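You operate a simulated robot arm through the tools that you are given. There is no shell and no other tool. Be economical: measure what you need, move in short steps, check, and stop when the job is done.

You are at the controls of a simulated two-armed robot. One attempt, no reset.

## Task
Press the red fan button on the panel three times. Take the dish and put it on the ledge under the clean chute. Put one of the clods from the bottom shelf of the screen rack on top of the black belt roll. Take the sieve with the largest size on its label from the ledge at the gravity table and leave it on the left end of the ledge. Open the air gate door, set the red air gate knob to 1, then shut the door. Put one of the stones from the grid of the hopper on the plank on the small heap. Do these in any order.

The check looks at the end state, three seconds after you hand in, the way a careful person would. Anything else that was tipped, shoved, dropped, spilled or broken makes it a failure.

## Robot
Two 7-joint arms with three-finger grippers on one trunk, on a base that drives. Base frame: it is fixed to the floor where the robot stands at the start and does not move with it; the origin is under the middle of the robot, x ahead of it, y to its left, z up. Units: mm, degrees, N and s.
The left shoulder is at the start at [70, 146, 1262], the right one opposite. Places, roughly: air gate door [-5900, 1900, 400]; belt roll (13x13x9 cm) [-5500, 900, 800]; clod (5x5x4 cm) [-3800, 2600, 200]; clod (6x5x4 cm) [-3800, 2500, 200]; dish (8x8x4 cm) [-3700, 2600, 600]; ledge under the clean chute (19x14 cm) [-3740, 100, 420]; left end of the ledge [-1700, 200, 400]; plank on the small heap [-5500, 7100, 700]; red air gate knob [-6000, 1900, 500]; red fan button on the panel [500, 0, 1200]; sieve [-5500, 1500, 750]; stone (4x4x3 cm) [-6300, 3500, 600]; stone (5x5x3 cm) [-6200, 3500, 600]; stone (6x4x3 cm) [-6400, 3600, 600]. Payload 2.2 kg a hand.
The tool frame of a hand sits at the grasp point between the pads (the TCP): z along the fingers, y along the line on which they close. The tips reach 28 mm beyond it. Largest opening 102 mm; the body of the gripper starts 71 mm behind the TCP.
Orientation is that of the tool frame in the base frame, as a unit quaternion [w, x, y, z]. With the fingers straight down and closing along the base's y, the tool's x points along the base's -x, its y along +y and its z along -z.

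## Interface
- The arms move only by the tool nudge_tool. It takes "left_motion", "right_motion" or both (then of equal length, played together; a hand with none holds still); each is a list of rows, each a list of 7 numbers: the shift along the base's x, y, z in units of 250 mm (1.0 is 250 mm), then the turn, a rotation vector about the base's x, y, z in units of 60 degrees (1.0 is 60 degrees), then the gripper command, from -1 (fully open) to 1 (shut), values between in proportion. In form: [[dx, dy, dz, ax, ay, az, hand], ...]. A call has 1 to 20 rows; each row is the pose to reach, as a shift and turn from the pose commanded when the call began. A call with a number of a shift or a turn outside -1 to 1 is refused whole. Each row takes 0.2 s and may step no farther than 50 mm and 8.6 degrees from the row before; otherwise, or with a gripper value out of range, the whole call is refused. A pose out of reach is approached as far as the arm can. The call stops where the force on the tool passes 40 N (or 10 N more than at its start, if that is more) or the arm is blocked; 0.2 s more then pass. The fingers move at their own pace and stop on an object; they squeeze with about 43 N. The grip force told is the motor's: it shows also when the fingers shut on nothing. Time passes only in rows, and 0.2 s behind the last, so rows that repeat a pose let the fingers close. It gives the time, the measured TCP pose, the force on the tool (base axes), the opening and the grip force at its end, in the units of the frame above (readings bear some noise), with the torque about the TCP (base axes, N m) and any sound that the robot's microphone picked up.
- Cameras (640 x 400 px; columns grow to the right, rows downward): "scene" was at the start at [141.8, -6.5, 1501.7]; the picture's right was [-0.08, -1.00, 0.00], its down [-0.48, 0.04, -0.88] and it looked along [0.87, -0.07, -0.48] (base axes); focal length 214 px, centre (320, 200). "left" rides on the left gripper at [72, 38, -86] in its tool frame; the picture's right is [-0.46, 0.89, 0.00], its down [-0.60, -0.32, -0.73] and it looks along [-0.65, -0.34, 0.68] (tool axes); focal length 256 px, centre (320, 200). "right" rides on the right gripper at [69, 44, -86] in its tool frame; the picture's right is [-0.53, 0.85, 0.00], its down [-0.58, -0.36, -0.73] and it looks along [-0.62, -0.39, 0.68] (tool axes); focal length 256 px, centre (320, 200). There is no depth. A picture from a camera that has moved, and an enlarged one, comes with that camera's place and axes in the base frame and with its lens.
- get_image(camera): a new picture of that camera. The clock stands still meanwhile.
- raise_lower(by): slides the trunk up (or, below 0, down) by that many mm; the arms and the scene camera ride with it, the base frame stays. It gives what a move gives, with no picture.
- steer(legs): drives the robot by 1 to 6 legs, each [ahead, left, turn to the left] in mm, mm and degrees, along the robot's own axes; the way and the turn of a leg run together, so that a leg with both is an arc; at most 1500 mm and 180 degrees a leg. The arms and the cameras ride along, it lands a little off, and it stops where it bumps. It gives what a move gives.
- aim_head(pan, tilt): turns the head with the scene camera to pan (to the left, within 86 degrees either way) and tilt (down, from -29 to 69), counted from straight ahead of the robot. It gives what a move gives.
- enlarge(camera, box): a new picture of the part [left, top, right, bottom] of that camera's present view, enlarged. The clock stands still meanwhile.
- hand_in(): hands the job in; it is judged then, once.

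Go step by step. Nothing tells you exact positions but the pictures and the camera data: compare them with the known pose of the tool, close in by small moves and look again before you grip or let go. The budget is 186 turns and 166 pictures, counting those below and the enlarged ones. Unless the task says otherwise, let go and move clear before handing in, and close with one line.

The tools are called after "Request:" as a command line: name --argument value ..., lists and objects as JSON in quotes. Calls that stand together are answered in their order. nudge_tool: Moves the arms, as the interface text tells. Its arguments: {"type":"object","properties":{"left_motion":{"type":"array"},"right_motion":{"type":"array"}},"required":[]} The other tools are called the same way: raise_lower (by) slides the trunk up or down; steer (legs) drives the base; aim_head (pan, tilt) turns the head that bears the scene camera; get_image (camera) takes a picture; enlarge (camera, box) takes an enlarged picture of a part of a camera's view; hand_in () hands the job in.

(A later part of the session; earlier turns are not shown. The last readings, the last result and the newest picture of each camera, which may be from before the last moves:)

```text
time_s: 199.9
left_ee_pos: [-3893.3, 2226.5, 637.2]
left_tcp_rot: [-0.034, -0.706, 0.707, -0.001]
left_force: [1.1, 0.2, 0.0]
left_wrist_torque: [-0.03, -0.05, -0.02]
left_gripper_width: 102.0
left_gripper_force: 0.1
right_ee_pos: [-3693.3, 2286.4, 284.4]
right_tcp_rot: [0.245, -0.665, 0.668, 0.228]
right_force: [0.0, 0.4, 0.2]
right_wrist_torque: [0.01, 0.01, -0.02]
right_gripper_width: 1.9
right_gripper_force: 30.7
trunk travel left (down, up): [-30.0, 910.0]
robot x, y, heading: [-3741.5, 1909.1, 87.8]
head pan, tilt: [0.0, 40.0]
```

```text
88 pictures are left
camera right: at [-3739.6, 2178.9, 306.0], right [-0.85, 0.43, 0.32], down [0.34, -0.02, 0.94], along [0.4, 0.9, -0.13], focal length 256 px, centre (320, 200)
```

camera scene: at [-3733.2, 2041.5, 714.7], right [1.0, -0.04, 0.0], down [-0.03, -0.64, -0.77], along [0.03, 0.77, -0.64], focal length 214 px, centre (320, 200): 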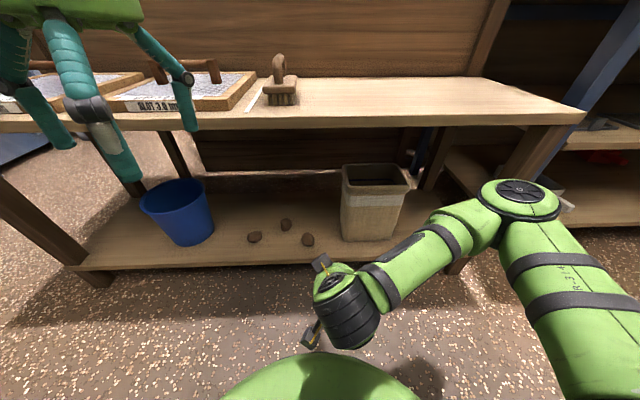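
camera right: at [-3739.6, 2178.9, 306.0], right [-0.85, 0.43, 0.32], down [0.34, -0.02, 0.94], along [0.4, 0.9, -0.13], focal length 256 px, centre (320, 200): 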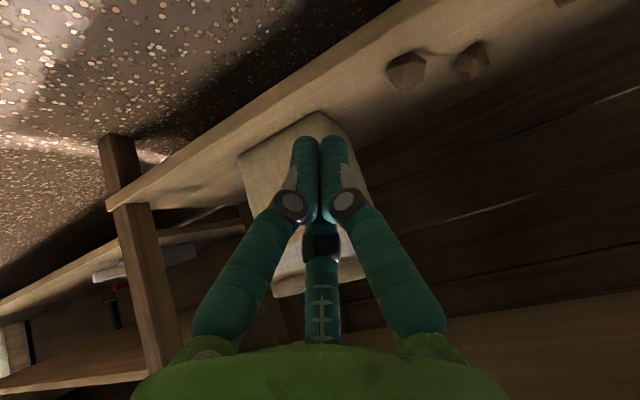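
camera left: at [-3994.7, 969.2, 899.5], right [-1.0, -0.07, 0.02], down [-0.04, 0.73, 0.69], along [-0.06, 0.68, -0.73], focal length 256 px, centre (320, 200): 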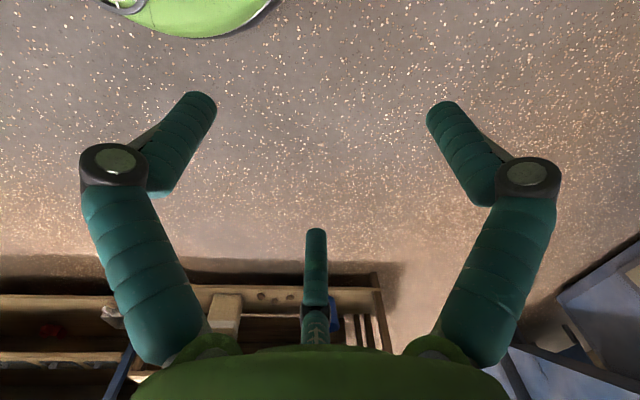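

The nearest clod triangulates to about [-3758, 2520, 144] on a shelf at z≈125. I'll reduce the hand's tilt to about 15°, open to about 70 mm, and bring it in above the shelf's front.

Request:
nudge_tool --right_motion '[[-0.05, 0.08, 0, -0.1, 0, 0, -0.4], [-0.1, 0.16, 0, -0.2, 0, 0, -0.4], [-0.15, 0.28, 0, -0.3, 0, 0, -0.4], [-0.2, 0.42, 0, -0.417, 0, 0, -0.4], [-0.26, 0.56, 0, -0.417, 0, 0, -0.4], [-0.26, 0.66, 0, -0.417, 0, 0, -0.4], [-0.26, 0.66, 0, -0.417, 0, 0, -0.4]]'

Request:
get_image --camera "right"

Request:
get_image --camera "scene"

```text
time_s: 201.5
left_ee_pos: [-3894.4, 2227.8, 638.6]
left_tcp_rot: [-0.033, -0.706, 0.708, 0.001]
left_force: [0.4, 0.9, 0.7]
left_wrist_torque: [0.06, -0.03, 0.01]
left_gripper_width: 102.1
left_gripper_force: 0.0
right_ee_pos: [-3758.2, 2451.8, 283.2]
right_tcp_rot: [-0.094, 0.702, -0.701, -0.077]
right_force: [-0.1, -0.1, 0.2]
right_wrist_torque: [0.02, 0.0, -0.03]
right_gripper_width: 71.3
right_gripper_force: 0.0
trunk travel left (down, up): [-30.0, 910.0]
robot x, y, heading: [-3743.7, 1903.4, 87.8]
head pan, tilt: [0.0, 40.0]
```

```text
87 pictures are left
camera right: at [-3803.6, 2363.6, 349.2], right [-0.85, 0.52, 0.11], down [0.34, 0.38, 0.86], along [0.4, 0.76, -0.5], focal length 256 px, centre (320, 200)
```

right: 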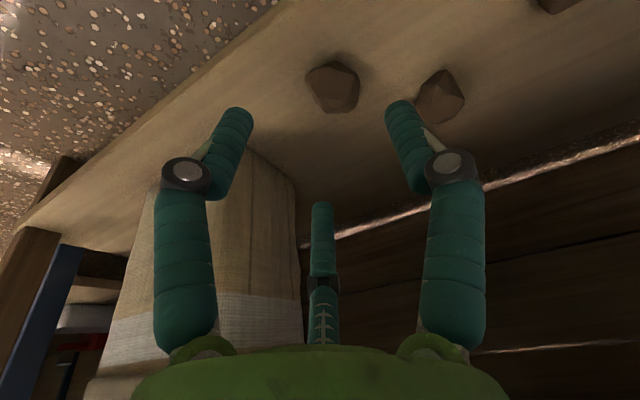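

```text
86 pictures are left
camera scene: at [-3733.2, 2041.5, 714.7], right [1.0, -0.04, 0.0], down [-0.03, -0.64, -0.77], along [0.03, 0.77, -0.64], focal length 214 px, centre (320, 200)
```

scene: 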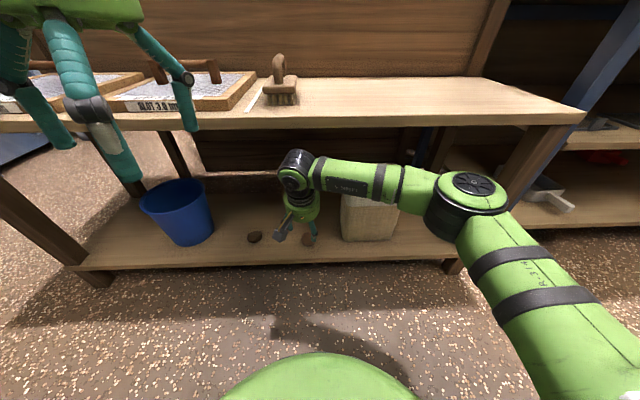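

Clod A is at about [-3755, 2511, 144], just below the hand. I'll move over it, then descend and check.

Request:
nudge_tool --right_motion '[[0, 0.1, -0.09, 0, 0, 0, -0.4], [0.012, 0.212, -0.18, 0, 0, 0, -0.4], [0.012, 0.212, -0.28, 0, 0, 0, -0.4], [0.012, 0.212, -0.28, 0, 0, 0, -0.4]]'

Request:
get_image --camera "right"

```text
time_s: 202.5
left_ee_pos: [-3893.0, 2226.9, 639.0]
left_tcp_rot: [-0.034, -0.705, 0.708, 0.0]
left_force: [0.1, -0.4, -0.2]
left_wrist_torque: [0.02, -0.01, 0.0]
left_gripper_width: 102.1
left_gripper_force: 0.1
right_ee_pos: [-3755.4, 2504.8, 211.3]
right_tcp_rot: [-0.096, 0.702, -0.702, -0.078]
right_force: [-0.7, -0.4, -0.4]
right_wrist_torque: [0.0, -0.01, 0.0]
right_gripper_width: 71.6
right_gripper_force: 0.1
trunk travel left (down, up): [-30.0, 910.0]
robot x, y, heading: [-3740.4, 1907.7, 87.7]
head pan, tilt: [0.0, 40.0]
```

```text
85 pictures are left
camera right: at [-3801.6, 2416.8, 277.7], right [-0.85, 0.52, 0.11], down [0.34, 0.38, 0.86], along [0.4, 0.76, -0.5], focal length 256 px, centre (320, 200)
```

right: 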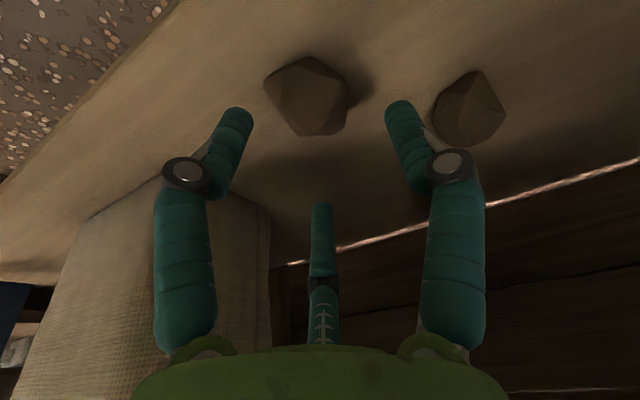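

The clod at [-3754, 2507] is well framed. I'll descend to z≈162 and look before closing.

Request:
nudge_tool --right_motion '[[0, 0, -0.07, 0, 0, 0, -0.4], [0.004, -0.006, -0.14, 0, 0, 0, -0.4], [0.004, -0.006, -0.2, 0, 0, 0, -0.4], [0.004, -0.006, -0.2, 0, 0, 0, -0.4]]'

Request:
get_image --camera "right"

```text
time_s: 203.5
left_ee_pos: [-3893.0, 2225.0, 640.0]
left_tcp_rot: [-0.032, -0.706, 0.707, 0.001]
left_force: [-0.1, 0.7, 0.7]
left_wrist_torque: [-0.05, -0.01, -0.02]
left_gripper_width: 102.0
left_gripper_force: 0.0
right_ee_pos: [-3754.0, 2502.5, 163.7]
right_tcp_rot: [-0.097, 0.702, -0.701, -0.076]
right_force: [9.1, -9.9, 19.7]
right_wrist_torque: [-0.94, -0.64, -0.06]
right_gripper_width: 89.8
right_gripper_force: 11.4
trunk travel left (down, up): [-30.0, 910.0]
robot x, y, heading: [-3738.2, 1907.4, 87.8]
head pan, tilt: [0.0, 40.0]
```

```text
84 pictures are left
camera right: at [-3799.3, 2414.3, 229.9], right [-0.85, 0.52, 0.1], down [0.34, 0.38, 0.86], along [0.41, 0.76, -0.5], focal length 256 px, centre (320, 200)
```

right: 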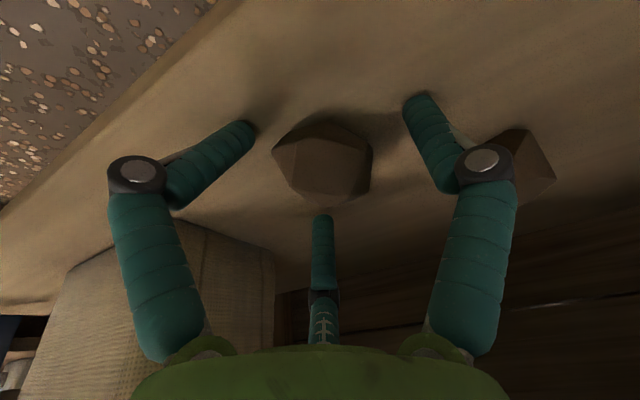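

A fingertip is pressing on the shelf and splaying, so I'm a bit low. I'll raise 10 mm and close gently in stages.

Request:
nudge_tool --right_motion '[[0, 0, 0.04, 0, 0, 0, -0.4], [0, 0, 0.04, 0, 0, 0, -0.3], [0, 0, 0.04, 0, 0, 0, -0.2], [0, 0, 0.04, 0, 0, 0, -0.1], [0, 0, 0.04, 0, 0, 0, -0.1]]'

Request:
get_image --camera "right"

```text
time_s: 204.7
left_ee_pos: [-3894.4, 2226.2, 638.5]
left_tcp_rot: [-0.033, -0.706, 0.708, 0.0]
left_force: [0.5, 0.1, 0.4]
left_wrist_torque: [0.02, -0.02, -0.01]
left_gripper_width: 102.2
left_gripper_force: 0.0
right_ee_pos: [-3756.6, 2503.1, 173.9]
right_tcp_rot: [-0.095, 0.702, -0.701, -0.079]
right_force: [-2.5, -1.7, 5.0]
right_wrist_torque: [-0.21, -0.07, -0.1]
right_gripper_width: 57.1
right_gripper_force: 0.6
trunk travel left (down, up): [-30.0, 910.0]
robot x, y, heading: [-3743.1, 1906.4, 87.4]
head pan, tilt: [0.0, 40.0]
```

```text
83 pictures are left
camera right: at [-3801.3, 2414.7, 239.7], right [-0.85, 0.52, 0.11], down [0.34, 0.38, 0.86], along [0.4, 0.77, -0.5], focal length 256 px, centre (320, 200)
```

right: 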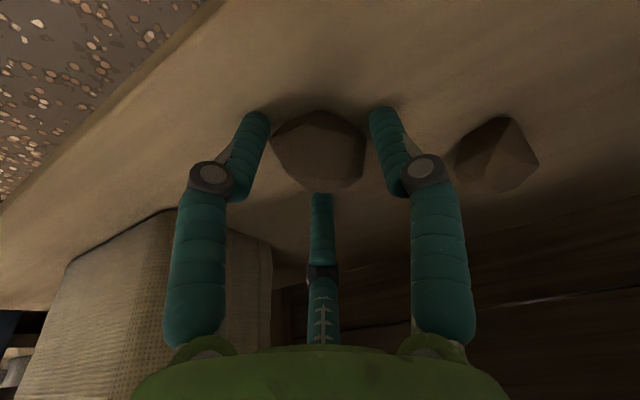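

The clod is nicely between the fingers. I'll keep closing until it's gripped, then lift a little.

Request:
nudge_tool --right_motion '[[0, 0, 0, 0, 0, 0, 0.0], [0, 0, 0, 0, 0, 0, 0.1], [0, 0, 0, 0, 0, 0, 0.2], [0, 0, 0, 0, 0, 0, 0.3], [0, 0, 0, 0, 0, 0, 0.3]]'

Request:
get_image --camera "right"

```text
time_s: 205.9
left_ee_pos: [-3893.2, 2226.9, 638.1]
left_tcp_rot: [-0.032, -0.706, 0.708, 0.001]
left_force: [0.7, 0.4, -0.4]
left_wrist_torque: [0.02, 0.01, 0.0]
left_gripper_width: 101.9
left_gripper_force: 0.1
right_ee_pos: [-3754.9, 2503.5, 172.7]
right_tcp_rot: [-0.096, 0.702, -0.702, -0.078]
right_force: [2.2, -2.7, 10.1]
right_wrist_torque: [-0.21, -0.18, 0.0]
right_gripper_width: 46.1
right_gripper_force: 43.4
trunk travel left (down, up): [-30.0, 910.0]
robot x, y, heading: [-3739.1, 1903.6, 87.9]
head pan, tilt: [0.0, 40.0]
```

```text
82 pictures are left
camera right: at [-3800.5, 2415.0, 239.7], right [-0.85, 0.52, 0.11], down [0.34, 0.38, 0.86], along [0.41, 0.77, -0.5], focal length 256 px, centre (320, 200)
```

right: 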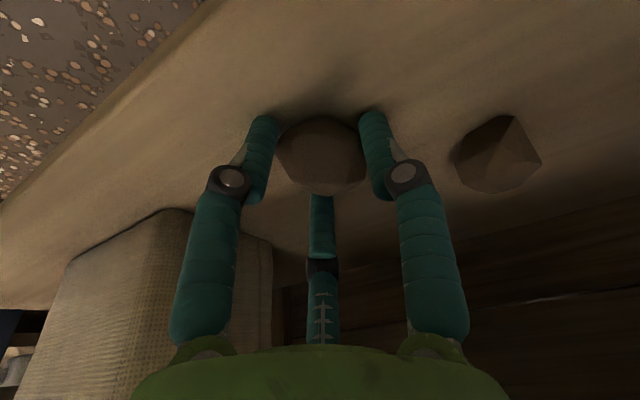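

Gripped at 46 mm and 43 N. I'll lift it, back the robot out, and check the grip.

Request:
nudge_tool --right_motion '[[0, 0, 0.06, 0, 0, 0, 0.4], [0, 0, 0.14, 0, 0, 0, 0.4], [0, 0, 0.22, 0, 0, 0, 0.4], [0, 0, 0.22, 0, 0, 0, 0.4]]'

Request:
steer --legs '[[-500, 0, 0]]'

Request:
get_image --camera "right"

Request:
get_image --camera "scene"

```text
time_s: 206.9
left_ee_pos: [-3894.7, 2226.9, 638.0]
left_tcp_rot: [-0.034, -0.706, 0.707, 0.0]
left_force: [0.0, -0.4, -0.9]
left_wrist_torque: [0.02, 0.02, 0.02]
left_gripper_width: 102.2
left_gripper_force: 0.0
right_ee_pos: [-3756.4, 2502.9, 226.6]
right_tcp_rot: [0.096, -0.702, 0.702, 0.077]
right_force: [0.1, 0.6, 0.2]
right_wrist_torque: [-0.01, 0.01, 0.04]
right_gripper_width: 45.8
right_gripper_force: 43.0
trunk travel left (down, up): [-30.0, 910.0]
robot x, y, heading: [-3742.5, 1905.9, 87.5]
head pan, tilt: [0.0, 40.0]
```

```text
time_s: 209.9
left_ee_pos: [-3913.7, 1727.2, 638.6]
left_tcp_rot: [0.033, 0.708, -0.705, 0.001]
left_force: [-0.4, 0.3, 0.0]
left_wrist_torque: [-0.01, -0.01, -0.03]
left_gripper_width: 101.8
left_gripper_force: 0.1
right_ee_pos: [-3777.6, 2003.5, 226.6]
right_tcp_rot: [-0.095, 0.704, -0.699, -0.078]
right_force: [-0.6, -0.6, -0.1]
right_wrist_torque: [0.0, 0.0, 0.0]
right_gripper_width: 46.1
right_gripper_force: 43.2
trunk travel left (down, up): [-30.0, 910.0]
robot x, y, heading: [-3758.0, 1410.5, 88.0]
head pan, tilt: [0.0, 40.0]
```

```text
81 pictures are left
camera right: at [-3822.5, 1915.5, 293.3], right [-0.85, 0.51, 0.11], down [0.34, 0.38, 0.86], along [0.4, 0.77, -0.5], focal length 256 px, centre (320, 200)
```

right: 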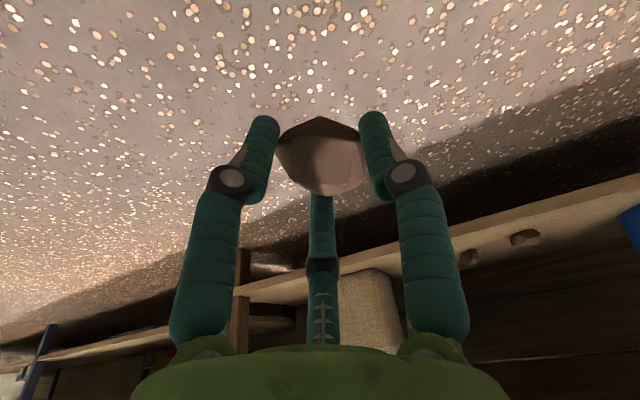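

```text
80 pictures are left
camera scene: at [-3752.4, 1543.0, 714.7], right [1.0, -0.03, 0.0], down [-0.02, -0.64, -0.77], along [0.03, 0.77, -0.64], focal length 214 px, centre (320, 200)
```

scene: 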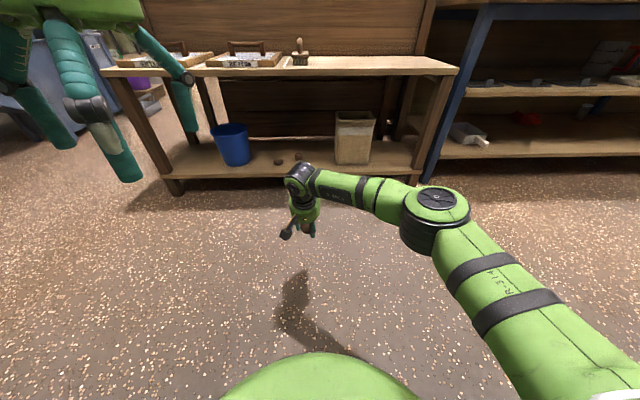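

The clod is held firmly. I'll raise the trunk, turn to face -x, and drive toward the gravity table and belt roll.

Request:
raise_lower --by 400

Request:
raise_lower --by 350

Request:
steer --legs '[[0, 0, 92], [700, 300, 0]]'

Request:
aim_head --pan 0 --tilt 25

Request:
get_image --camera "scene"

```text
time_s: 213.7
left_ee_pos: [-3914.6, 1726.4, 1038.7]
left_tcp_rot: [0.034, 0.708, -0.705, 0.0]
left_force: [0.4, 0.0, -0.4]
left_wrist_torque: [0.01, 0.02, -0.01]
left_gripper_width: 101.9
left_gripper_force: 0.1
right_ee_pos: [-3777.6, 2003.6, 626.3]
right_tcp_rot: [-0.095, 0.704, -0.699, -0.078]
right_force: [0.4, 0.1, -0.9]
right_wrist_torque: [-0.02, -0.03, 0.01]
right_gripper_width: 45.9
right_gripper_force: 42.4
trunk travel left (down, up): [-430.0, 510.0]
robot x, y, heading: [-3760.3, 1408.7, 88.4]
head pan, tilt: [0.0, 40.0]
```

```text
time_s: 217.1
left_ee_pos: [-3913.7, 1728.1, 1387.8]
left_tcp_rot: [0.034, 0.709, -0.705, 0.0]
left_force: [-0.1, 0.0, 0.0]
left_wrist_torque: [0.01, 0.0, 0.0]
left_gripper_width: 102.0
left_gripper_force: 0.1
right_ee_pos: [-3776.6, 2003.9, 977.4]
right_tcp_rot: [-0.095, 0.704, -0.699, -0.078]
right_force: [-0.1, -0.5, -1.1]
right_wrist_torque: [0.0, -0.01, 0.01]
right_gripper_width: 45.8
right_gripper_force: 43.2
trunk travel left (down, up): [-780.0, 160.0]
robot x, y, heading: [-3758.0, 1410.3, 88.2]
head pan, tilt: [0.0, 40.0]
```

```text
time_s: 225.2
left_ee_pos: [-4772.0, 921.8, 1388.8]
left_tcp_rot: [0.023, 0.999, 0.024, 0.024]
left_force: [-0.5, -0.1, 0.5]
left_wrist_torque: [-0.01, 0.01, 0.0]
left_gripper_width: 102.1
left_gripper_force: 0.1
right_ee_pos: [-5054.3, 1045.8, 977.6]
right_tcp_rot: [-0.01, 0.992, 0.024, -0.123]
right_force: [0.1, 0.1, -1.4]
right_wrist_torque: [-0.01, 0.04, -0.02]
right_gripper_width: 45.8
right_gripper_force: 43.2
trunk travel left (down, up): [-780.0, 160.0]
robot x, y, heading: [-4459.1, 1086.5, -179.6]
head pan, tilt: [0.0, 40.0]
```

```text
time_s: 226.0
left_ee_pos: [-4772.5, 921.6, 1388.2]
left_tcp_rot: [0.022, 0.999, 0.023, 0.024]
left_force: [0.7, -0.7, 0.0]
left_wrist_torque: [0.02, -0.01, 0.0]
left_gripper_width: 102.2
left_gripper_force: 0.1
right_ee_pos: [-5055.5, 1046.0, 977.2]
right_tcp_rot: [-0.01, 0.992, 0.024, -0.122]
right_force: [0.3, 0.1, -0.4]
right_wrist_torque: [0.03, -0.05, -0.01]
right_gripper_width: 45.8
right_gripper_force: 43.0
trunk travel left (down, up): [-780.0, 160.0]
robot x, y, heading: [-4458.5, 1091.9, -179.5]
head pan, tilt: [0.0, 25.0]
```

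```text
79 pictures are left
camera scene: at [-4600.9, 1089.6, 1487.9], right [-0.01, 1.0, 0.0], down [0.42, 0.0, -0.91], along [-0.91, -0.01, -0.42], focal length 214 px, centre (320, 200)
```

scene: 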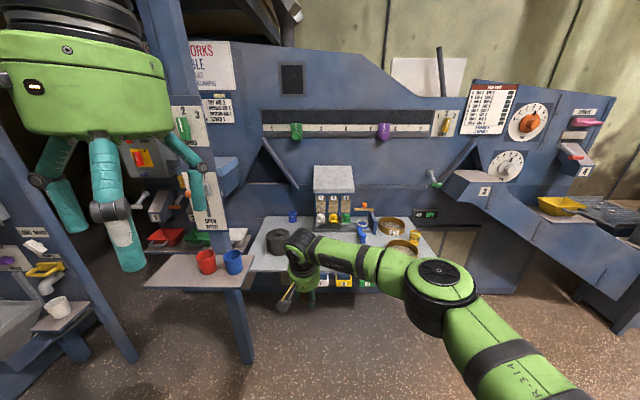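

I see the black belt roll on the gravity table near [-5500, 855, 800] and sieves to its right. I'll drive closer so the clod comes above the roll.

Request:
steer --legs '[[390, 185, 0]]'

Request:
aim_head --pan 0 --tilt 45

Request:
get_image --camera "scene"

Request:
get_image --camera "right"

```text
time_s: 228.6
left_ee_pos: [-5155.2, 738.5, 1388.7]
left_tcp_rot: [0.024, 0.999, 0.018, 0.023]
left_force: [0.7, 0.0, 0.0]
left_wrist_torque: [-0.01, 0.03, 0.02]
left_gripper_width: 101.9
left_gripper_force: 0.1
right_ee_pos: [-5436.4, 863.8, 977.8]
right_tcp_rot: [-0.01, 0.992, 0.021, -0.123]
right_force: [0.6, 0.5, -0.6]
right_wrist_torque: [0.01, -0.01, 0.02]
right_gripper_width: 45.9
right_gripper_force: 43.1
trunk travel left (down, up): [-780.0, 160.0]
robot x, y, heading: [-4843.4, 904.8, -179.8]
head pan, tilt: [0.0, 25.0]
```

```text
time_s: 229.4
left_ee_pos: [-5158.0, 735.9, 1389.1]
left_tcp_rot: [0.023, 0.999, 0.019, 0.024]
left_force: [-0.2, 0.2, -0.1]
left_wrist_torque: [0.0, -0.02, -0.02]
left_gripper_width: 101.9
left_gripper_force: 0.1
right_ee_pos: [-5438.3, 864.0, 976.6]
right_tcp_rot: [-0.01, 0.992, 0.021, -0.122]
right_force: [0.6, 0.0, 0.0]
right_wrist_torque: [-0.01, 0.01, -0.01]
right_gripper_width: 45.8
right_gripper_force: 42.8
trunk travel left (down, up): [-780.0, 160.0]
robot x, y, heading: [-4841.5, 905.5, -180.0]
head pan, tilt: [0.0, 45.0]
```

```text
78 pictures are left
camera scene: at [-4973.9, 904.0, 1457.4], right [0.0, 1.0, 0.0], down [0.71, 0.0, -0.71], along [-0.71, 0.0, -0.71], focal length 214 px, centre (320, 200)
```

scene: 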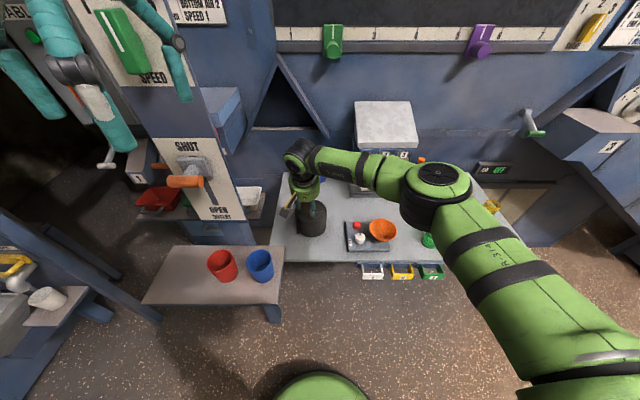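

```text
77 pictures are left
camera right: at [-5349.0, 821.7, 1043.0], right [-0.48, -0.87, 0.11], down [-0.4, 0.33, 0.86], along [-0.78, 0.37, -0.5], focal length 256 px, centre (320, 200)
```

right: 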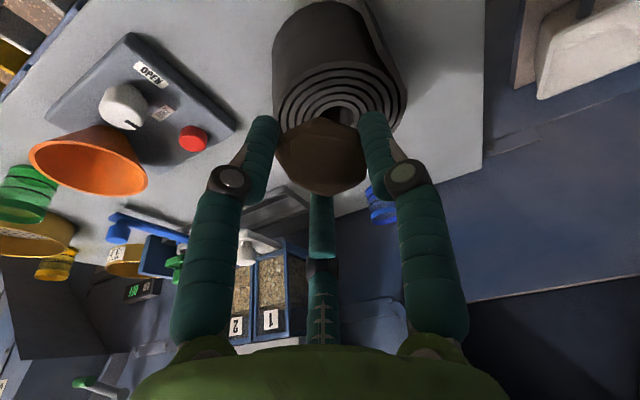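

I'll zoom in on the roll in the scene view to fix its position.

Request:
enlarge --camera "scene" --box '[260, 130, 380, 270]'

```text
2.86 times, centred on (320, 200) of scene
camera zoom: at [-4973.9, 904.0, 1457.4], right [0.0, 1.0, 0.0], down [0.71, 0.0, -0.71], along [-0.71, 0.0, -0.71], focal length 613 px, centre (320, 200)
```

zoom: 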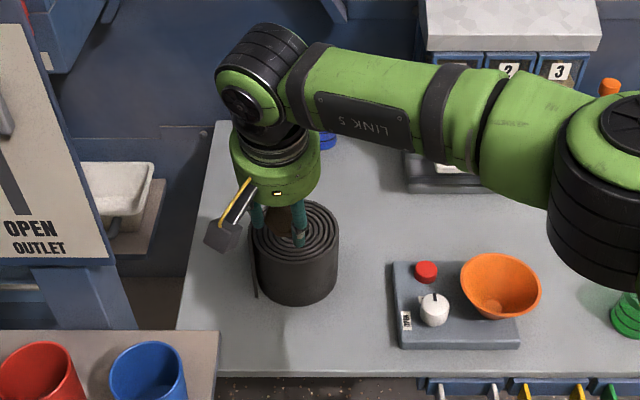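

The roll's top centre works out to about [-5528, 870, 843]. I'll move the clod over it and down to about 20 mm above, then check.

Request:
nudge_tool --right_motion '[[-0.12, 0.01, 0, 0, 0, 0, 0.4], [-0.24, 0.02, 0, 0, 0, 0, 0.4], [-0.344, 0.024, -0.08, 0, 0, 0, 0.4], [-0.344, 0.024, -0.18, 0, 0, 0, 0.4], [-0.344, 0.024, -0.28, 0, 0, 0, 0.4], [-0.344, 0.024, -0.28, 0, 0, 0, 0.4]]'

Request:
get_image --camera "right"

Request:
enlarge --camera "scene" --box '[260, 150, 380, 270]'

```text
time_s: 230.8
left_ee_pos: [-5156.6, 738.0, 1388.6]
left_tcp_rot: [0.024, 0.999, 0.018, 0.023]
left_force: [-0.8, -0.4, 0.3]
left_wrist_torque: [-0.01, -0.04, 0.01]
left_gripper_width: 102.0
left_gripper_force: 0.0
right_ee_pos: [-5485.3, 894.8, 907.7]
right_tcp_rot: [-0.01, 0.992, 0.021, -0.122]
right_force: [-0.4, 0.6, -0.1]
right_wrist_torque: [-0.01, 0.03, 0.03]
right_gripper_width: 45.5
right_gripper_force: 42.7
right hand out of reach, approached as far as the arm can: row 2, 3, 4, 5, 6
trunk travel left (down, up): [-780.0, 160.0]
robot x, y, heading: [-4842.8, 903.2, -179.8]
head pan, tilt: [0.0, 45.0]
```

```text
75 pictures are left
camera right: at [-5395.5, 852.4, 973.6], right [-0.48, -0.87, 0.11], down [-0.39, 0.33, 0.86], along [-0.78, 0.37, -0.5], focal length 256 px, centre (320, 200)
```

right: 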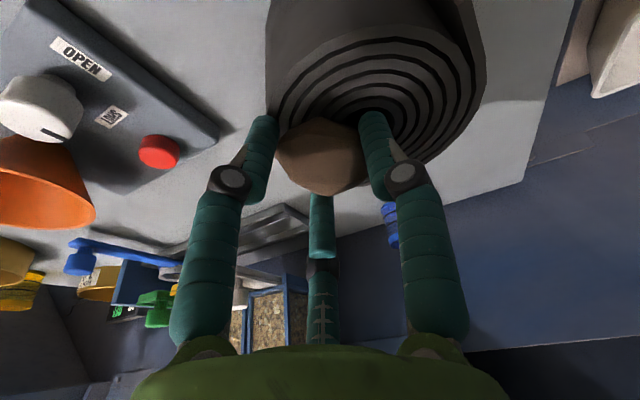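

```text
3.33 times, centred on (320, 210) of scene
camera zoom: at [-4973.3, 904.9, 1457.4], right [0.0, 1.0, 0.0], down [0.71, 0.0, -0.71], along [-0.71, 0.0, -0.71], focal length 715 px, centre (320, 167)
```

zoom: 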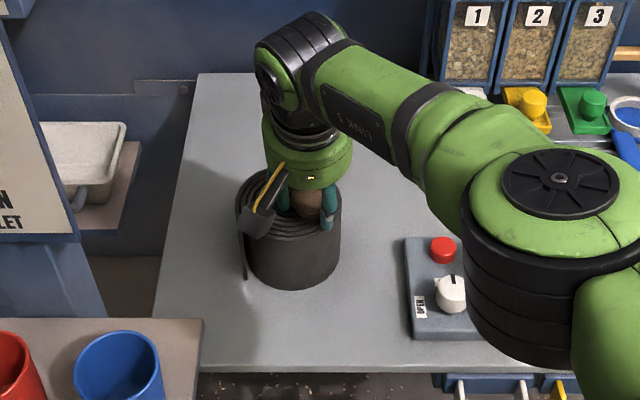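

The arm ran out of reach. The closer view puts the roll centre at [-5511, 859, 846], so I'll drive 70 mm closer and shift the hand over it.

Request:
steer --legs '[[70, 0, 0]]'

Request:
nudge_tool --right_motion '[[0.09, -0.07, 0, 0, 0, 0, 0.4], [0.19, -0.14, 0, 0, 0, 0, 0.4], [0.19, -0.14, 0, 0, 0, 0, 0.4]]'

Request:
get_image --camera "right"

Request:
enlarge --camera "scene" --box '[260, 150, 380, 270]'

```text
time_s: 231.8
left_ee_pos: [-5224.0, 736.0, 1389.7]
left_tcp_rot: [0.023, 0.999, 0.02, 0.021]
left_force: [1.0, -0.1, 0.7]
left_wrist_torque: [0.0, 0.05, 0.04]
left_gripper_width: 102.1
left_gripper_force: 0.1
right_ee_pos: [-5553.3, 893.6, 908.0]
right_tcp_rot: [-0.011, 0.992, 0.02, -0.122]
right_force: [0.6, -0.6, 0.4]
right_wrist_torque: [0.0, 0.02, -0.04]
right_gripper_width: 45.5
right_gripper_force: 43.0
trunk travel left (down, up): [-780.0, 160.0]
robot x, y, heading: [-4912.7, 905.4, -180.1]
head pan, tilt: [0.0, 45.0]
```

```text
time_s: 232.6
left_ee_pos: [-5228.9, 737.7, 1387.5]
left_tcp_rot: [0.023, 0.999, 0.018, 0.024]
left_force: [0.0, -1.0, -0.8]
left_wrist_torque: [0.02, -0.04, -0.01]
left_gripper_width: 102.1
left_gripper_force: 0.0
right_ee_pos: [-5508.2, 857.5, 905.3]
right_tcp_rot: [-0.011, 0.992, 0.02, -0.121]
right_force: [-0.1, 0.4, -1.0]
right_wrist_torque: [-0.01, -0.01, 0.03]
right_gripper_width: 45.9
right_gripper_force: 42.9
trunk travel left (down, up): [-780.0, 160.0]
robot x, y, heading: [-4914.0, 899.1, -180.0]
head pan, tilt: [0.0, 45.0]
```

```text
73 pictures are left
camera right: at [-5418.6, 815.6, 972.2], right [-0.49, -0.87, 0.11], down [-0.4, 0.33, 0.86], along [-0.78, 0.37, -0.5], focal length 256 px, centre (320, 200)
```

right: 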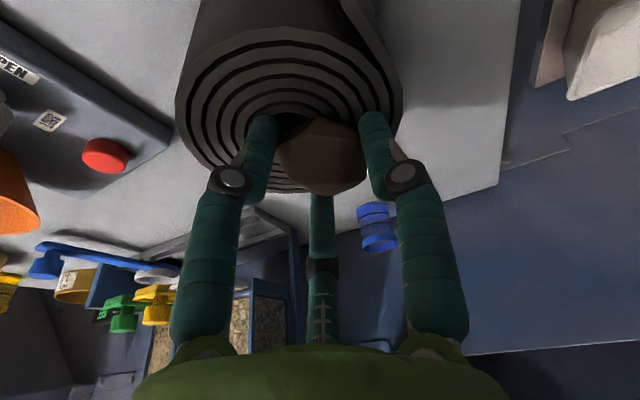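

```text
3.33 times, centred on (320, 210) of scene
camera zoom: at [-5045.3, 904.3, 1457.2], right [0.0, 1.0, 0.0], down [0.71, 0.0, -0.71], along [-0.71, 0.0, -0.71], focal length 715 px, centre (320, 167)
```

zoom: 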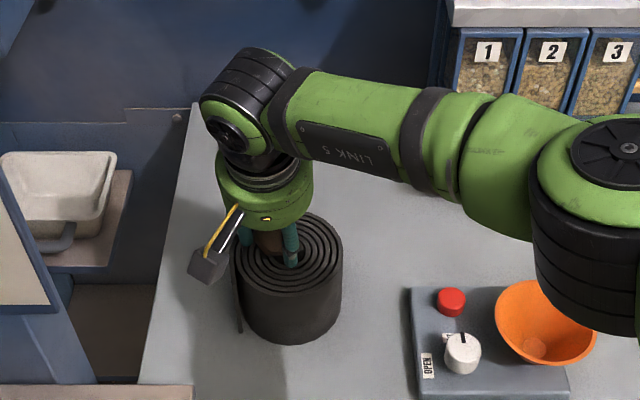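

The clod is almost over the centre. I'll shift 10 mm in +y and lower slowly to contact.

Request:
nudge_tool --right_motion '[[0.0, 0.04, -0.03, 0, 0, 0, 0.4], [0.0, 0.04, -0.06, 0, 0, 0, 0.4], [0.0, 0.04, -0.08, 0, 0, 0, 0.4], [0.0, 0.04, -0.09, 0, 0, 0, 0.4], [0.0, 0.04, -0.1, 0, 0, 0, 0.4], [0.0, 0.04, -0.1, 0, 0, 0, 0.4]]'

Request:
get_image --camera "right"

```text
time_s: 233.3
left_ee_pos: [-5222.9, 737.2, 1390.6]
left_tcp_rot: [0.023, 0.999, 0.018, 0.021]
left_force: [-0.2, -0.1, 0.7]
left_wrist_torque: [-0.01, -0.06, 0.03]
left_gripper_width: 102.1
left_gripper_force: 0.0
right_ee_pos: [-5508.6, 860.6, 903.8]
right_tcp_rot: [-0.003, 0.991, 0.022, -0.131]
right_force: [10.1, -1.3, 21.2]
right_wrist_torque: [0.32, -0.87, -0.23]
right_gripper_width: 45.9
right_gripper_force: 42.6
trunk travel left (down, up): [-780.0, 160.0]
robot x, y, heading: [-4911.6, 903.2, -179.8]
head pan, tilt: [0.0, 45.0]
stopped in row 3 (right hand): the force on the tool passed its limit at 45 N (the readings are from after the stop); the commanded pose is now the measured one
```

```text
71 pictures are left
camera right: at [-5417.5, 821.6, 969.6], right [-0.48, -0.87, 0.13], down [-0.38, 0.34, 0.86], along [-0.79, 0.36, -0.49], focal length 256 px, centre (320, 200)
```

right: 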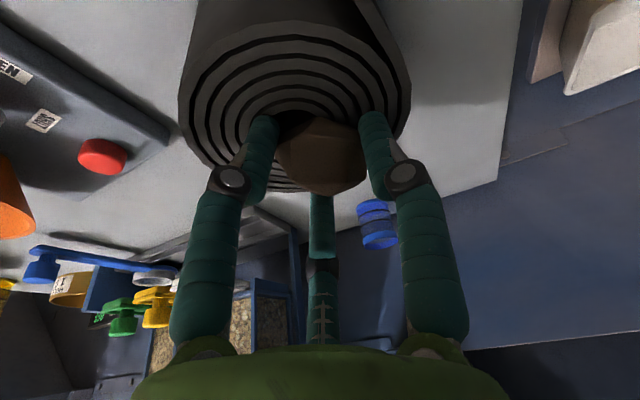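

Contact came at TCP z≈904, so the roll's top is a bit higher (≈866) and its centre near [-5498, 864]. I'll lift slightly, shift 12 mm, and touch down gently.

Request:
nudge_tool --right_motion '[[0.0, 0.0, 0.03, -0.0, 0.01, 0, 0.4], [0.03, 0.015, 0.03, 0, 0.015, 0, 0.4], [0.05, 0.015, 0.03, 0, 0.02, 0, 0.4], [0.05, 0.015, 0.015, 0, 0.02, 0, 0.4], [0.05, 0.015, 0.008, 0, 0.02, 0, 0.4], [0.05, 0.015, 0.008, 0, 0.02, 0, 0.4]]'

```text
time_s: 234.7
left_ee_pos: [-5224.3, 735.6, 1389.8]
left_tcp_rot: [0.024, 0.999, 0.019, 0.022]
left_force: [-1.0, -0.1, -0.1]
left_wrist_torque: [0.01, -0.03, 0.02]
left_gripper_width: 102.0
left_gripper_force: 0.0
right_ee_pos: [-5499.4, 866.6, 905.3]
right_tcp_rot: [-0.005, 0.99, 0.023, -0.142]
right_force: [-4.2, -0.7, 15.8]
right_wrist_torque: [0.25, -0.26, 0.05]
right_gripper_width: 45.9
right_gripper_force: 43.2
trunk travel left (down, up): [-780.0, 160.0]
robot x, y, heading: [-4912.0, 904.2, -179.8]
head pan, tilt: [0.0, 45.0]
```

It's touching lightly at 16 N, with about 2° of tilt to undo. I'll level it back and release slowly, then rise.

Request:
nudge_tool --right_motion '[[0, 0, 0.006, 0, -0.02, 0, 0.4], [0, 0, 0.006, 0, -0.04, 0, 0.4], [0, 0, 0.004, 0, -0.04, 0, 0.2], [0, 0, 0.004, 0, -0.04, 0, 0.05], [0, 0, 0.004, 0, -0.04, 0, -0.1], [0, 0, 0.004, 0, -0.04, 0, -0.3], [0, 0, 0.004, 0, -0.04, 0, -0.3], [0.0, 0, 0.06, 0, -0.04, 0, -0.4], [0.01, 0, 0.16, 0, -0.04, 0, -0.4], [0.02, 0, 0.32, 0, -0.04, 0, -0.4], [0.06, 0, 0.45, 0, -0.04, 0, -0.4], [0.06, 0, 0.45, 0, -0.04, 0, -0.4]]'

Request:
get_image --camera "right"

```text
time_s: 237.3
left_ee_pos: [-5227.3, 736.4, 1389.0]
left_tcp_rot: [0.023, 0.999, 0.018, 0.024]
left_force: [-0.9, -0.8, -0.3]
left_wrist_torque: [0.05, -0.05, 0.01]
left_gripper_width: 102.3
left_gripper_force: 0.0
right_ee_pos: [-5482.8, 868.4, 1014.8]
right_tcp_rot: [-0.005, 0.993, 0.023, -0.118]
right_force: [-0.5, -1.1, -0.7]
right_wrist_torque: [0.02, -0.03, -0.04]
right_gripper_width: 71.6
right_gripper_force: 0.1
trunk travel left (down, up): [-780.0, 160.0]
robot x, y, heading: [-4910.7, 903.0, -179.9]
head pan, tilt: [0.0, 45.0]
```

```text
70 pictures are left
camera right: at [-5392.9, 826.1, 1081.9], right [-0.48, -0.87, 0.11], down [-0.4, 0.33, 0.85], along [-0.78, 0.37, -0.51], focal length 256 px, centre (320, 200)
```

right: 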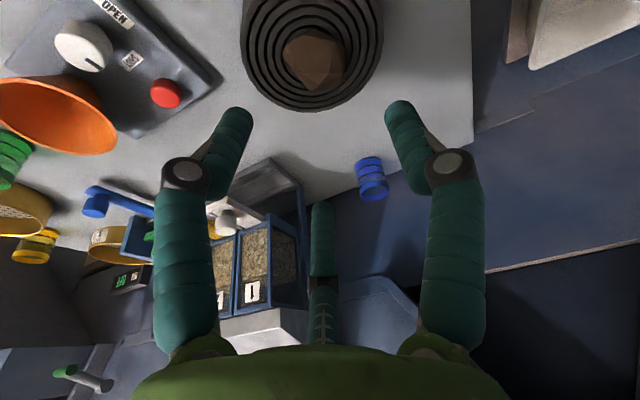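

The clod sits centred on the roll. Now for the sieves: I'll back off, strafe right to y≈1500, and look at the table ledge.

Request:
steer --legs '[[-250, 0, 0], [0, -560, 0]]'

Request:
aim_head --pan 8 --tilt 35

Request:
get_image --camera "scene"

Request:
get_image --camera "right"

```text
time_s: 241.9
left_ee_pos: [-4983.6, 1291.4, 1388.3]
left_tcp_rot: [0.022, 0.999, 0.017, 0.023]
left_force: [0.0, -0.2, -0.4]
left_wrist_torque: [0.0, 0.04, 0.04]
left_gripper_width: 101.9
left_gripper_force: 0.1
right_ee_pos: [-5238.2, 1421.5, 1015.2]
right_tcp_rot: [-0.007, 0.993, 0.021, -0.118]
right_force: [0.4, 0.2, 0.9]
right_wrist_torque: [0.0, -0.03, -0.01]
right_gripper_width: 71.4
right_gripper_force: 0.0
trunk travel left (down, up): [-780.0, 160.0]
robot x, y, heading: [-4666.9, 1457.5, 179.8]
head pan, tilt: [0.0, 45.0]
```

```text
time_s: 242.6
left_ee_pos: [-4982.8, 1291.6, 1388.5]
left_tcp_rot: [0.023, 0.999, 0.017, 0.023]
left_force: [0.2, -0.5, 0.3]
left_wrist_torque: [0.01, 0.01, 0.01]
left_gripper_width: 102.1
left_gripper_force: 0.0
right_ee_pos: [-5238.0, 1424.4, 1013.6]
right_tcp_rot: [-0.005, 0.993, 0.021, -0.118]
right_force: [-0.5, 0.1, -0.4]
right_wrist_torque: [0.01, 0.02, 0.0]
right_gripper_width: 71.5
right_gripper_force: 0.0
trunk travel left (down, up): [-780.0, 160.0]
robot x, y, heading: [-4670.4, 1455.8, 179.8]
head pan, tilt: [8.0, 35.0]
```

```text
69 pictures are left
camera scene: at [-4805.0, 1446.5, 1472.2], right [-0.14, 0.99, 0.0], down [0.57, 0.08, -0.82], along [-0.81, -0.11, -0.57], focal length 214 px, centre (320, 200)
```

scene: 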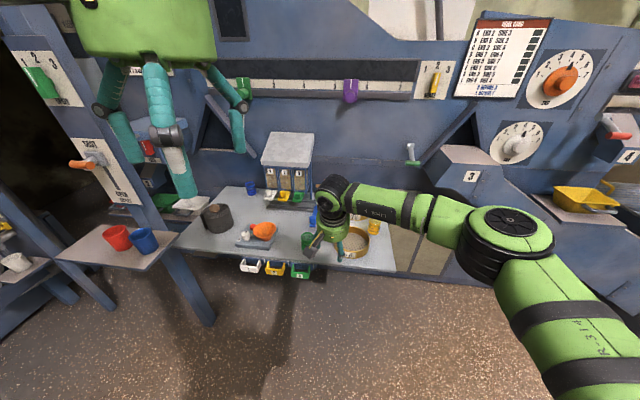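

```text
68 pictures are left
camera right: at [-5149.0, 1381.8, 1081.8], right [-0.48, -0.87, 0.11], down [-0.4, 0.34, 0.85], along [-0.78, 0.37, -0.51], focal length 256 px, centre (320, 200)
```

right: 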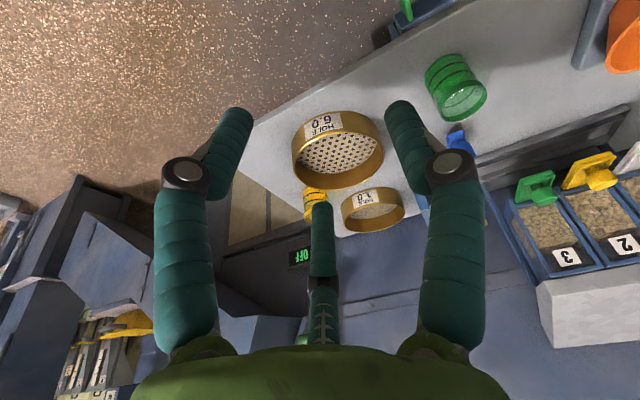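

Two brass sieves are on the table, and I'll read their labels.

Request:
enlarge --camera "right" --box '[260, 80, 440, 260]'

Request:
enlarge --camera "scene" --box '[220, 180, 420, 290]'

```text
2.22 times, centred on (350, 170) of right
camera zoom: at [-5149.0, 1381.8, 1081.8], right [-0.48, -0.87, 0.11], down [-0.4, 0.34, 0.85], along [-0.78, 0.37, -0.51], focal length 569 px, centre (253, 267)
```

zoom: 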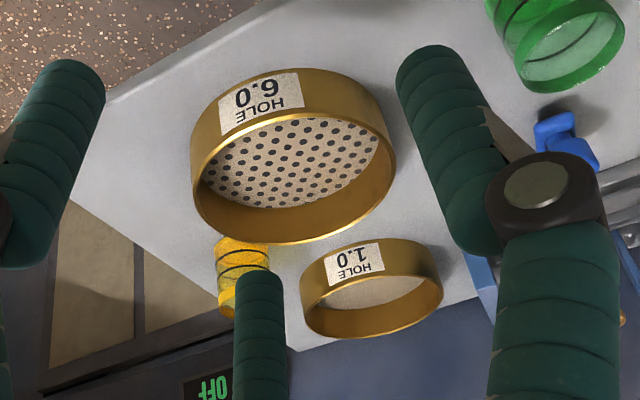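

```text
3.20 times, centred on (320, 235) of scene
camera zoom: at [-4805.0, 1446.5, 1472.2], right [-0.14, 0.99, 0.0], down [0.57, 0.08, -0.82], along [-0.81, -0.11, -0.57], focal length 686 px, centre (320, 88)
```

zoom: 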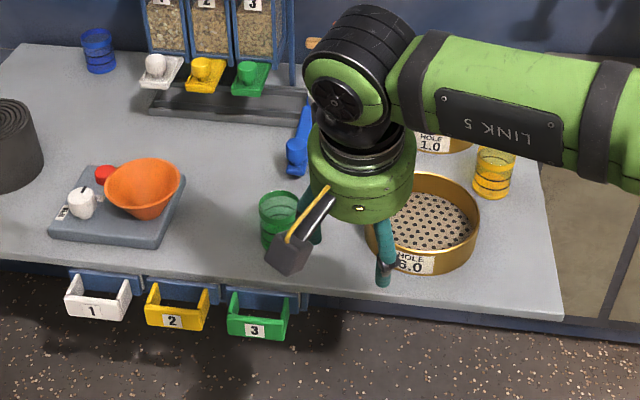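

The sieve to move is the one marked HOLE 6.0, near [-5445, 1484], and it's about 150 mm wide. I'll have to pinch its wall with fingers well aligned and deep, so I'll drive in, bring the right tool vertical, and look down on it.

Request:
steer --legs '[[140, 0, 0]]'

Request:
nudge_tool --right_motion '[[0.03, 0.05, 0, 0, -0.11, 0, -0.4], [0.06, 0.1, -0.05, 0, -0.225, 0, -0.4], [0.06, 0.12, -0.1, 0, -0.225, 0, -0.4], [0.06, 0.12, -0.2, 0, -0.225, 0, -0.4], [0.06, 0.12, -0.3, 0, -0.225, 0, -0.4], [0.06, 0.12, -0.4, 0, -0.225, 0, -0.4], [0.06, 0.12, -0.4, 0, -0.225, 0, -0.4]]'

Request:
get_image --camera "right"

Request:
enlarge --camera "scene" --box '[260, 160, 440, 300]'

```text
time_s: 243.9
left_ee_pos: [-5118.3, 1290.4, 1390.1]
left_tcp_rot: [0.024, 0.999, 0.018, 0.022]
left_force: [0.0, 0.3, -0.7]
left_wrist_torque: [-0.02, 0.03, 0.01]
left_gripper_width: 102.1
left_gripper_force: 0.1
right_ee_pos: [-5373.9, 1421.5, 1016.2]
right_tcp_rot: [-0.005, 0.993, 0.022, -0.119]
right_force: [0.4, 0.5, -0.2]
right_wrist_torque: [0.01, 0.01, 0.01]
right_gripper_width: 71.5
right_gripper_force: 0.1
trunk travel left (down, up): [-780.0, 160.0]
robot x, y, heading: [-4804.6, 1457.7, 180.0]
head pan, tilt: [8.0, 35.0]
```

```text
time_s: 245.5
left_ee_pos: [-5120.8, 1292.2, 1389.8]
left_tcp_rot: [0.024, 0.999, 0.018, 0.022]
left_force: [-0.6, 0.5, 0.5]
left_wrist_torque: [-0.02, -0.02, 0.03]
left_gripper_width: 102.0
left_gripper_force: 0.0
right_ee_pos: [-5360.9, 1451.7, 915.4]
right_tcp_rot: [-0.003, 1.0, 0.022, -0.001]
right_force: [0.2, 1.2, -0.2]
right_wrist_torque: [0.03, -0.02, 0.02]
right_gripper_width: 71.3
right_gripper_force: 0.0
trunk travel left (down, up): [-780.0, 160.0]
robot x, y, heading: [-4809.4, 1457.5, 179.9]
head pan, tilt: [8.0, 35.0]
```

```text
65 pictures are left
camera right: at [-5290.2, 1410.9, 1000.9], right [-0.5, -0.87, 0.0], down [-0.59, 0.34, 0.73], along [-0.64, 0.37, -0.68], focal length 256 px, centre (320, 200)
```

right: 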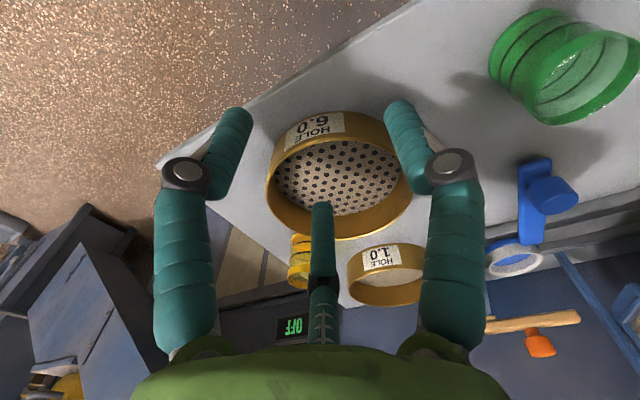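

```text
2.86 times, centred on (350, 230) of scene
camera zoom: at [-4942.9, 1446.2, 1472.3], right [-0.14, 0.99, 0.0], down [0.57, 0.08, -0.82], along [-0.81, -0.11, -0.57], focal length 613 px, centre (234, 114)
```

zoom: 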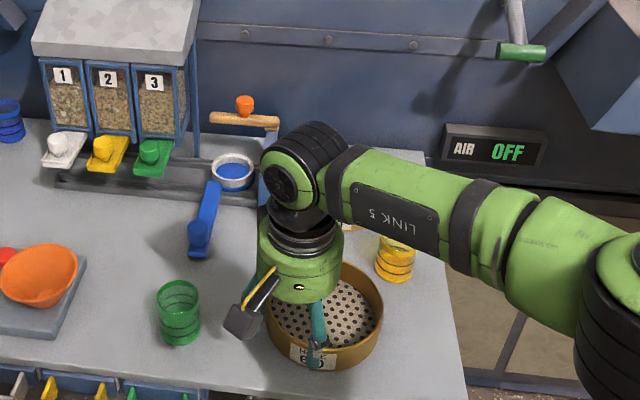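

The sieve's near wall is at about [-5401, 1462], rim z≈826, mesh about 32 mm down. I'll position the fingers astride that wall with tips about 24 mm below the rim.

Request:
nudge_tool --right_motion '[[-0.08, 0.017, 0, 0, 0, 0, -0.4], [-0.164, 0.034, 0, 0, 0, 0, -0.4], [-0.164, 0.034, -0.1, 0, 0, 0, -0.4], [-0.164, 0.034, -0.2, 0, 0, 0, -0.4], [-0.164, 0.034, -0.28, 0, 0, 0, -0.4], [-0.164, 0.034, -0.34, 0, 0, 0, -0.4], [-0.164, 0.034, -0.34, 0, 0, 0, -0.4]]'

Request:
get_image --camera "right"

```text
time_s: 247.1
left_ee_pos: [-5121.6, 1293.4, 1388.8]
left_tcp_rot: [0.023, 0.999, 0.018, 0.023]
left_force: [0.5, 0.2, 0.2]
left_wrist_torque: [0.03, -0.01, 0.01]
left_gripper_width: 101.8
left_gripper_force: 0.0
right_ee_pos: [-5389.1, 1466.4, 842.5]
right_tcp_rot: [-0.002, 1.0, 0.022, -0.001]
right_force: [0.0, -0.6, -0.4]
right_wrist_torque: [-0.01, 0.0, 0.05]
right_gripper_width: 71.3
right_gripper_force: 0.0
right hand out of reach, approached as far as the arm can: row 4, 5, 6, 7
trunk travel left (down, up): [-780.0, 160.0]
robot x, y, heading: [-4804.5, 1454.1, 179.8]
head pan, tilt: [8.0, 35.0]
```

```text
63 pictures are left
camera right: at [-5316.9, 1424.8, 928.7], right [-0.5, -0.87, 0.0], down [-0.59, 0.34, 0.73], along [-0.64, 0.37, -0.68], focal length 256 px, centre (320, 200)
```

right: 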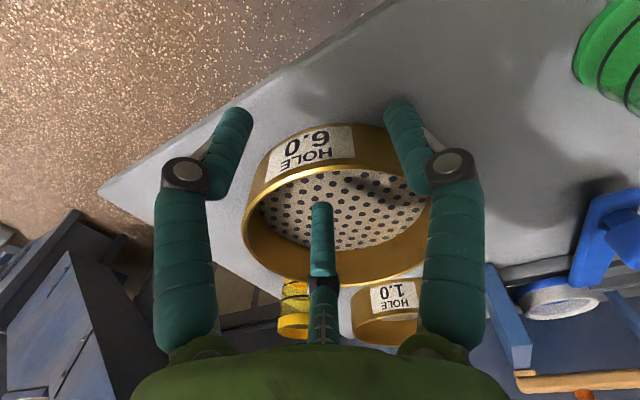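

Reach fell short again. I'll raise the hand clear, lower the trunk 100 mm, drive 40 mm closer and re-approach.

Request:
nudge_tool --right_motion '[[0, 0, 0.16, 0, 0, 0, -0.4], [0, 0, 0.32, 0, 0, 0, -0.4], [0, 0, 0.48, 0, 0, 0, -0.4], [0, 0, 0.64, 0, 0, 0, -0.4], [0, 0, 0.64, 0, 0, 0, -0.4]]'

Request:
raise_lower --by -100

Request:
steer --legs '[[45, 0, 0]]'

Request:
get_image --camera "right"

```text
time_s: 248.3
left_ee_pos: [-5121.7, 1291.0, 1389.6]
left_tcp_rot: [0.023, 0.999, 0.017, 0.023]
left_force: [-0.7, 0.9, -0.7]
left_wrist_torque: [0.0, -0.03, 0.01]
left_gripper_width: 102.0
left_gripper_force: 0.0
right_ee_pos: [-5389.0, 1468.2, 1001.6]
right_tcp_rot: [-0.003, 1.0, 0.021, 0.0]
right_force: [0.4, 0.6, -0.9]
right_wrist_torque: [0.02, -0.01, 0.02]
right_gripper_width: 71.3
right_gripper_force: 0.0
trunk travel left (down, up): [-780.0, 160.0]
robot x, y, heading: [-4807.1, 1456.7, 179.8]
head pan, tilt: [8.0, 35.0]
```

```text
time_s: 249.6
left_ee_pos: [-5121.6, 1292.5, 1289.6]
left_tcp_rot: [0.023, 0.999, 0.017, 0.022]
left_force: [-0.6, -0.1, 0.2]
left_wrist_torque: [0.01, -0.03, 0.0]
left_gripper_width: 102.0
left_gripper_force: 0.0
right_ee_pos: [-5389.8, 1466.8, 901.6]
right_tcp_rot: [-0.003, 1.0, 0.021, -0.001]
right_force: [0.0, -0.5, -0.6]
right_wrist_torque: [0.02, -0.01, 0.0]
right_gripper_width: 71.5
right_gripper_force: 0.0
trunk travel left (down, up): [-680.0, 260.0]
robot x, y, heading: [-4811.1, 1455.7, 180.1]
head pan, tilt: [8.0, 35.0]
```

```text
time_s: 250.5
left_ee_pos: [-5160.5, 1292.4, 1291.8]
left_tcp_rot: [0.023, 0.999, 0.017, 0.019]
left_force: [1.3, 0.1, 0.1]
left_wrist_torque: [-0.04, 0.08, 0.02]
left_gripper_width: 101.9
left_gripper_force: 0.1
right_ee_pos: [-5430.2, 1466.8, 904.4]
right_tcp_rot: [-0.003, 1.0, 0.022, -0.004]
right_force: [0.9, 0.1, 1.0]
right_wrist_torque: [-0.02, 0.05, 0.0]
right_gripper_width: 71.6
right_gripper_force: 0.1
trunk travel left (down, up): [-680.0, 260.0]
robot x, y, heading: [-4853.0, 1457.0, 179.8]
head pan, tilt: [8.0, 35.0]
```

```text
62 pictures are left
camera right: at [-5359.1, 1427.2, 990.1], right [-0.5, -0.87, 0.0], down [-0.59, 0.34, 0.74], along [-0.64, 0.37, -0.68], focal length 256 px, centre (320, 200)
```

right: 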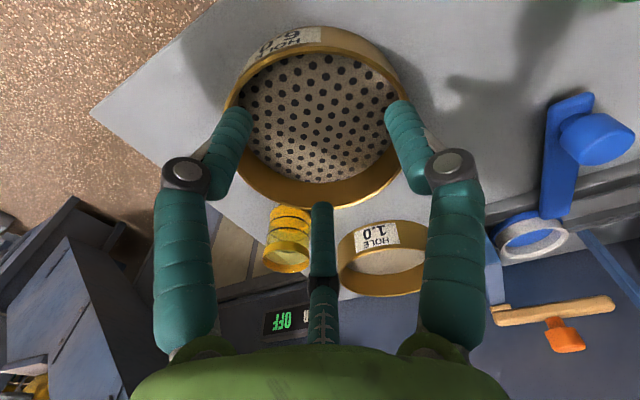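

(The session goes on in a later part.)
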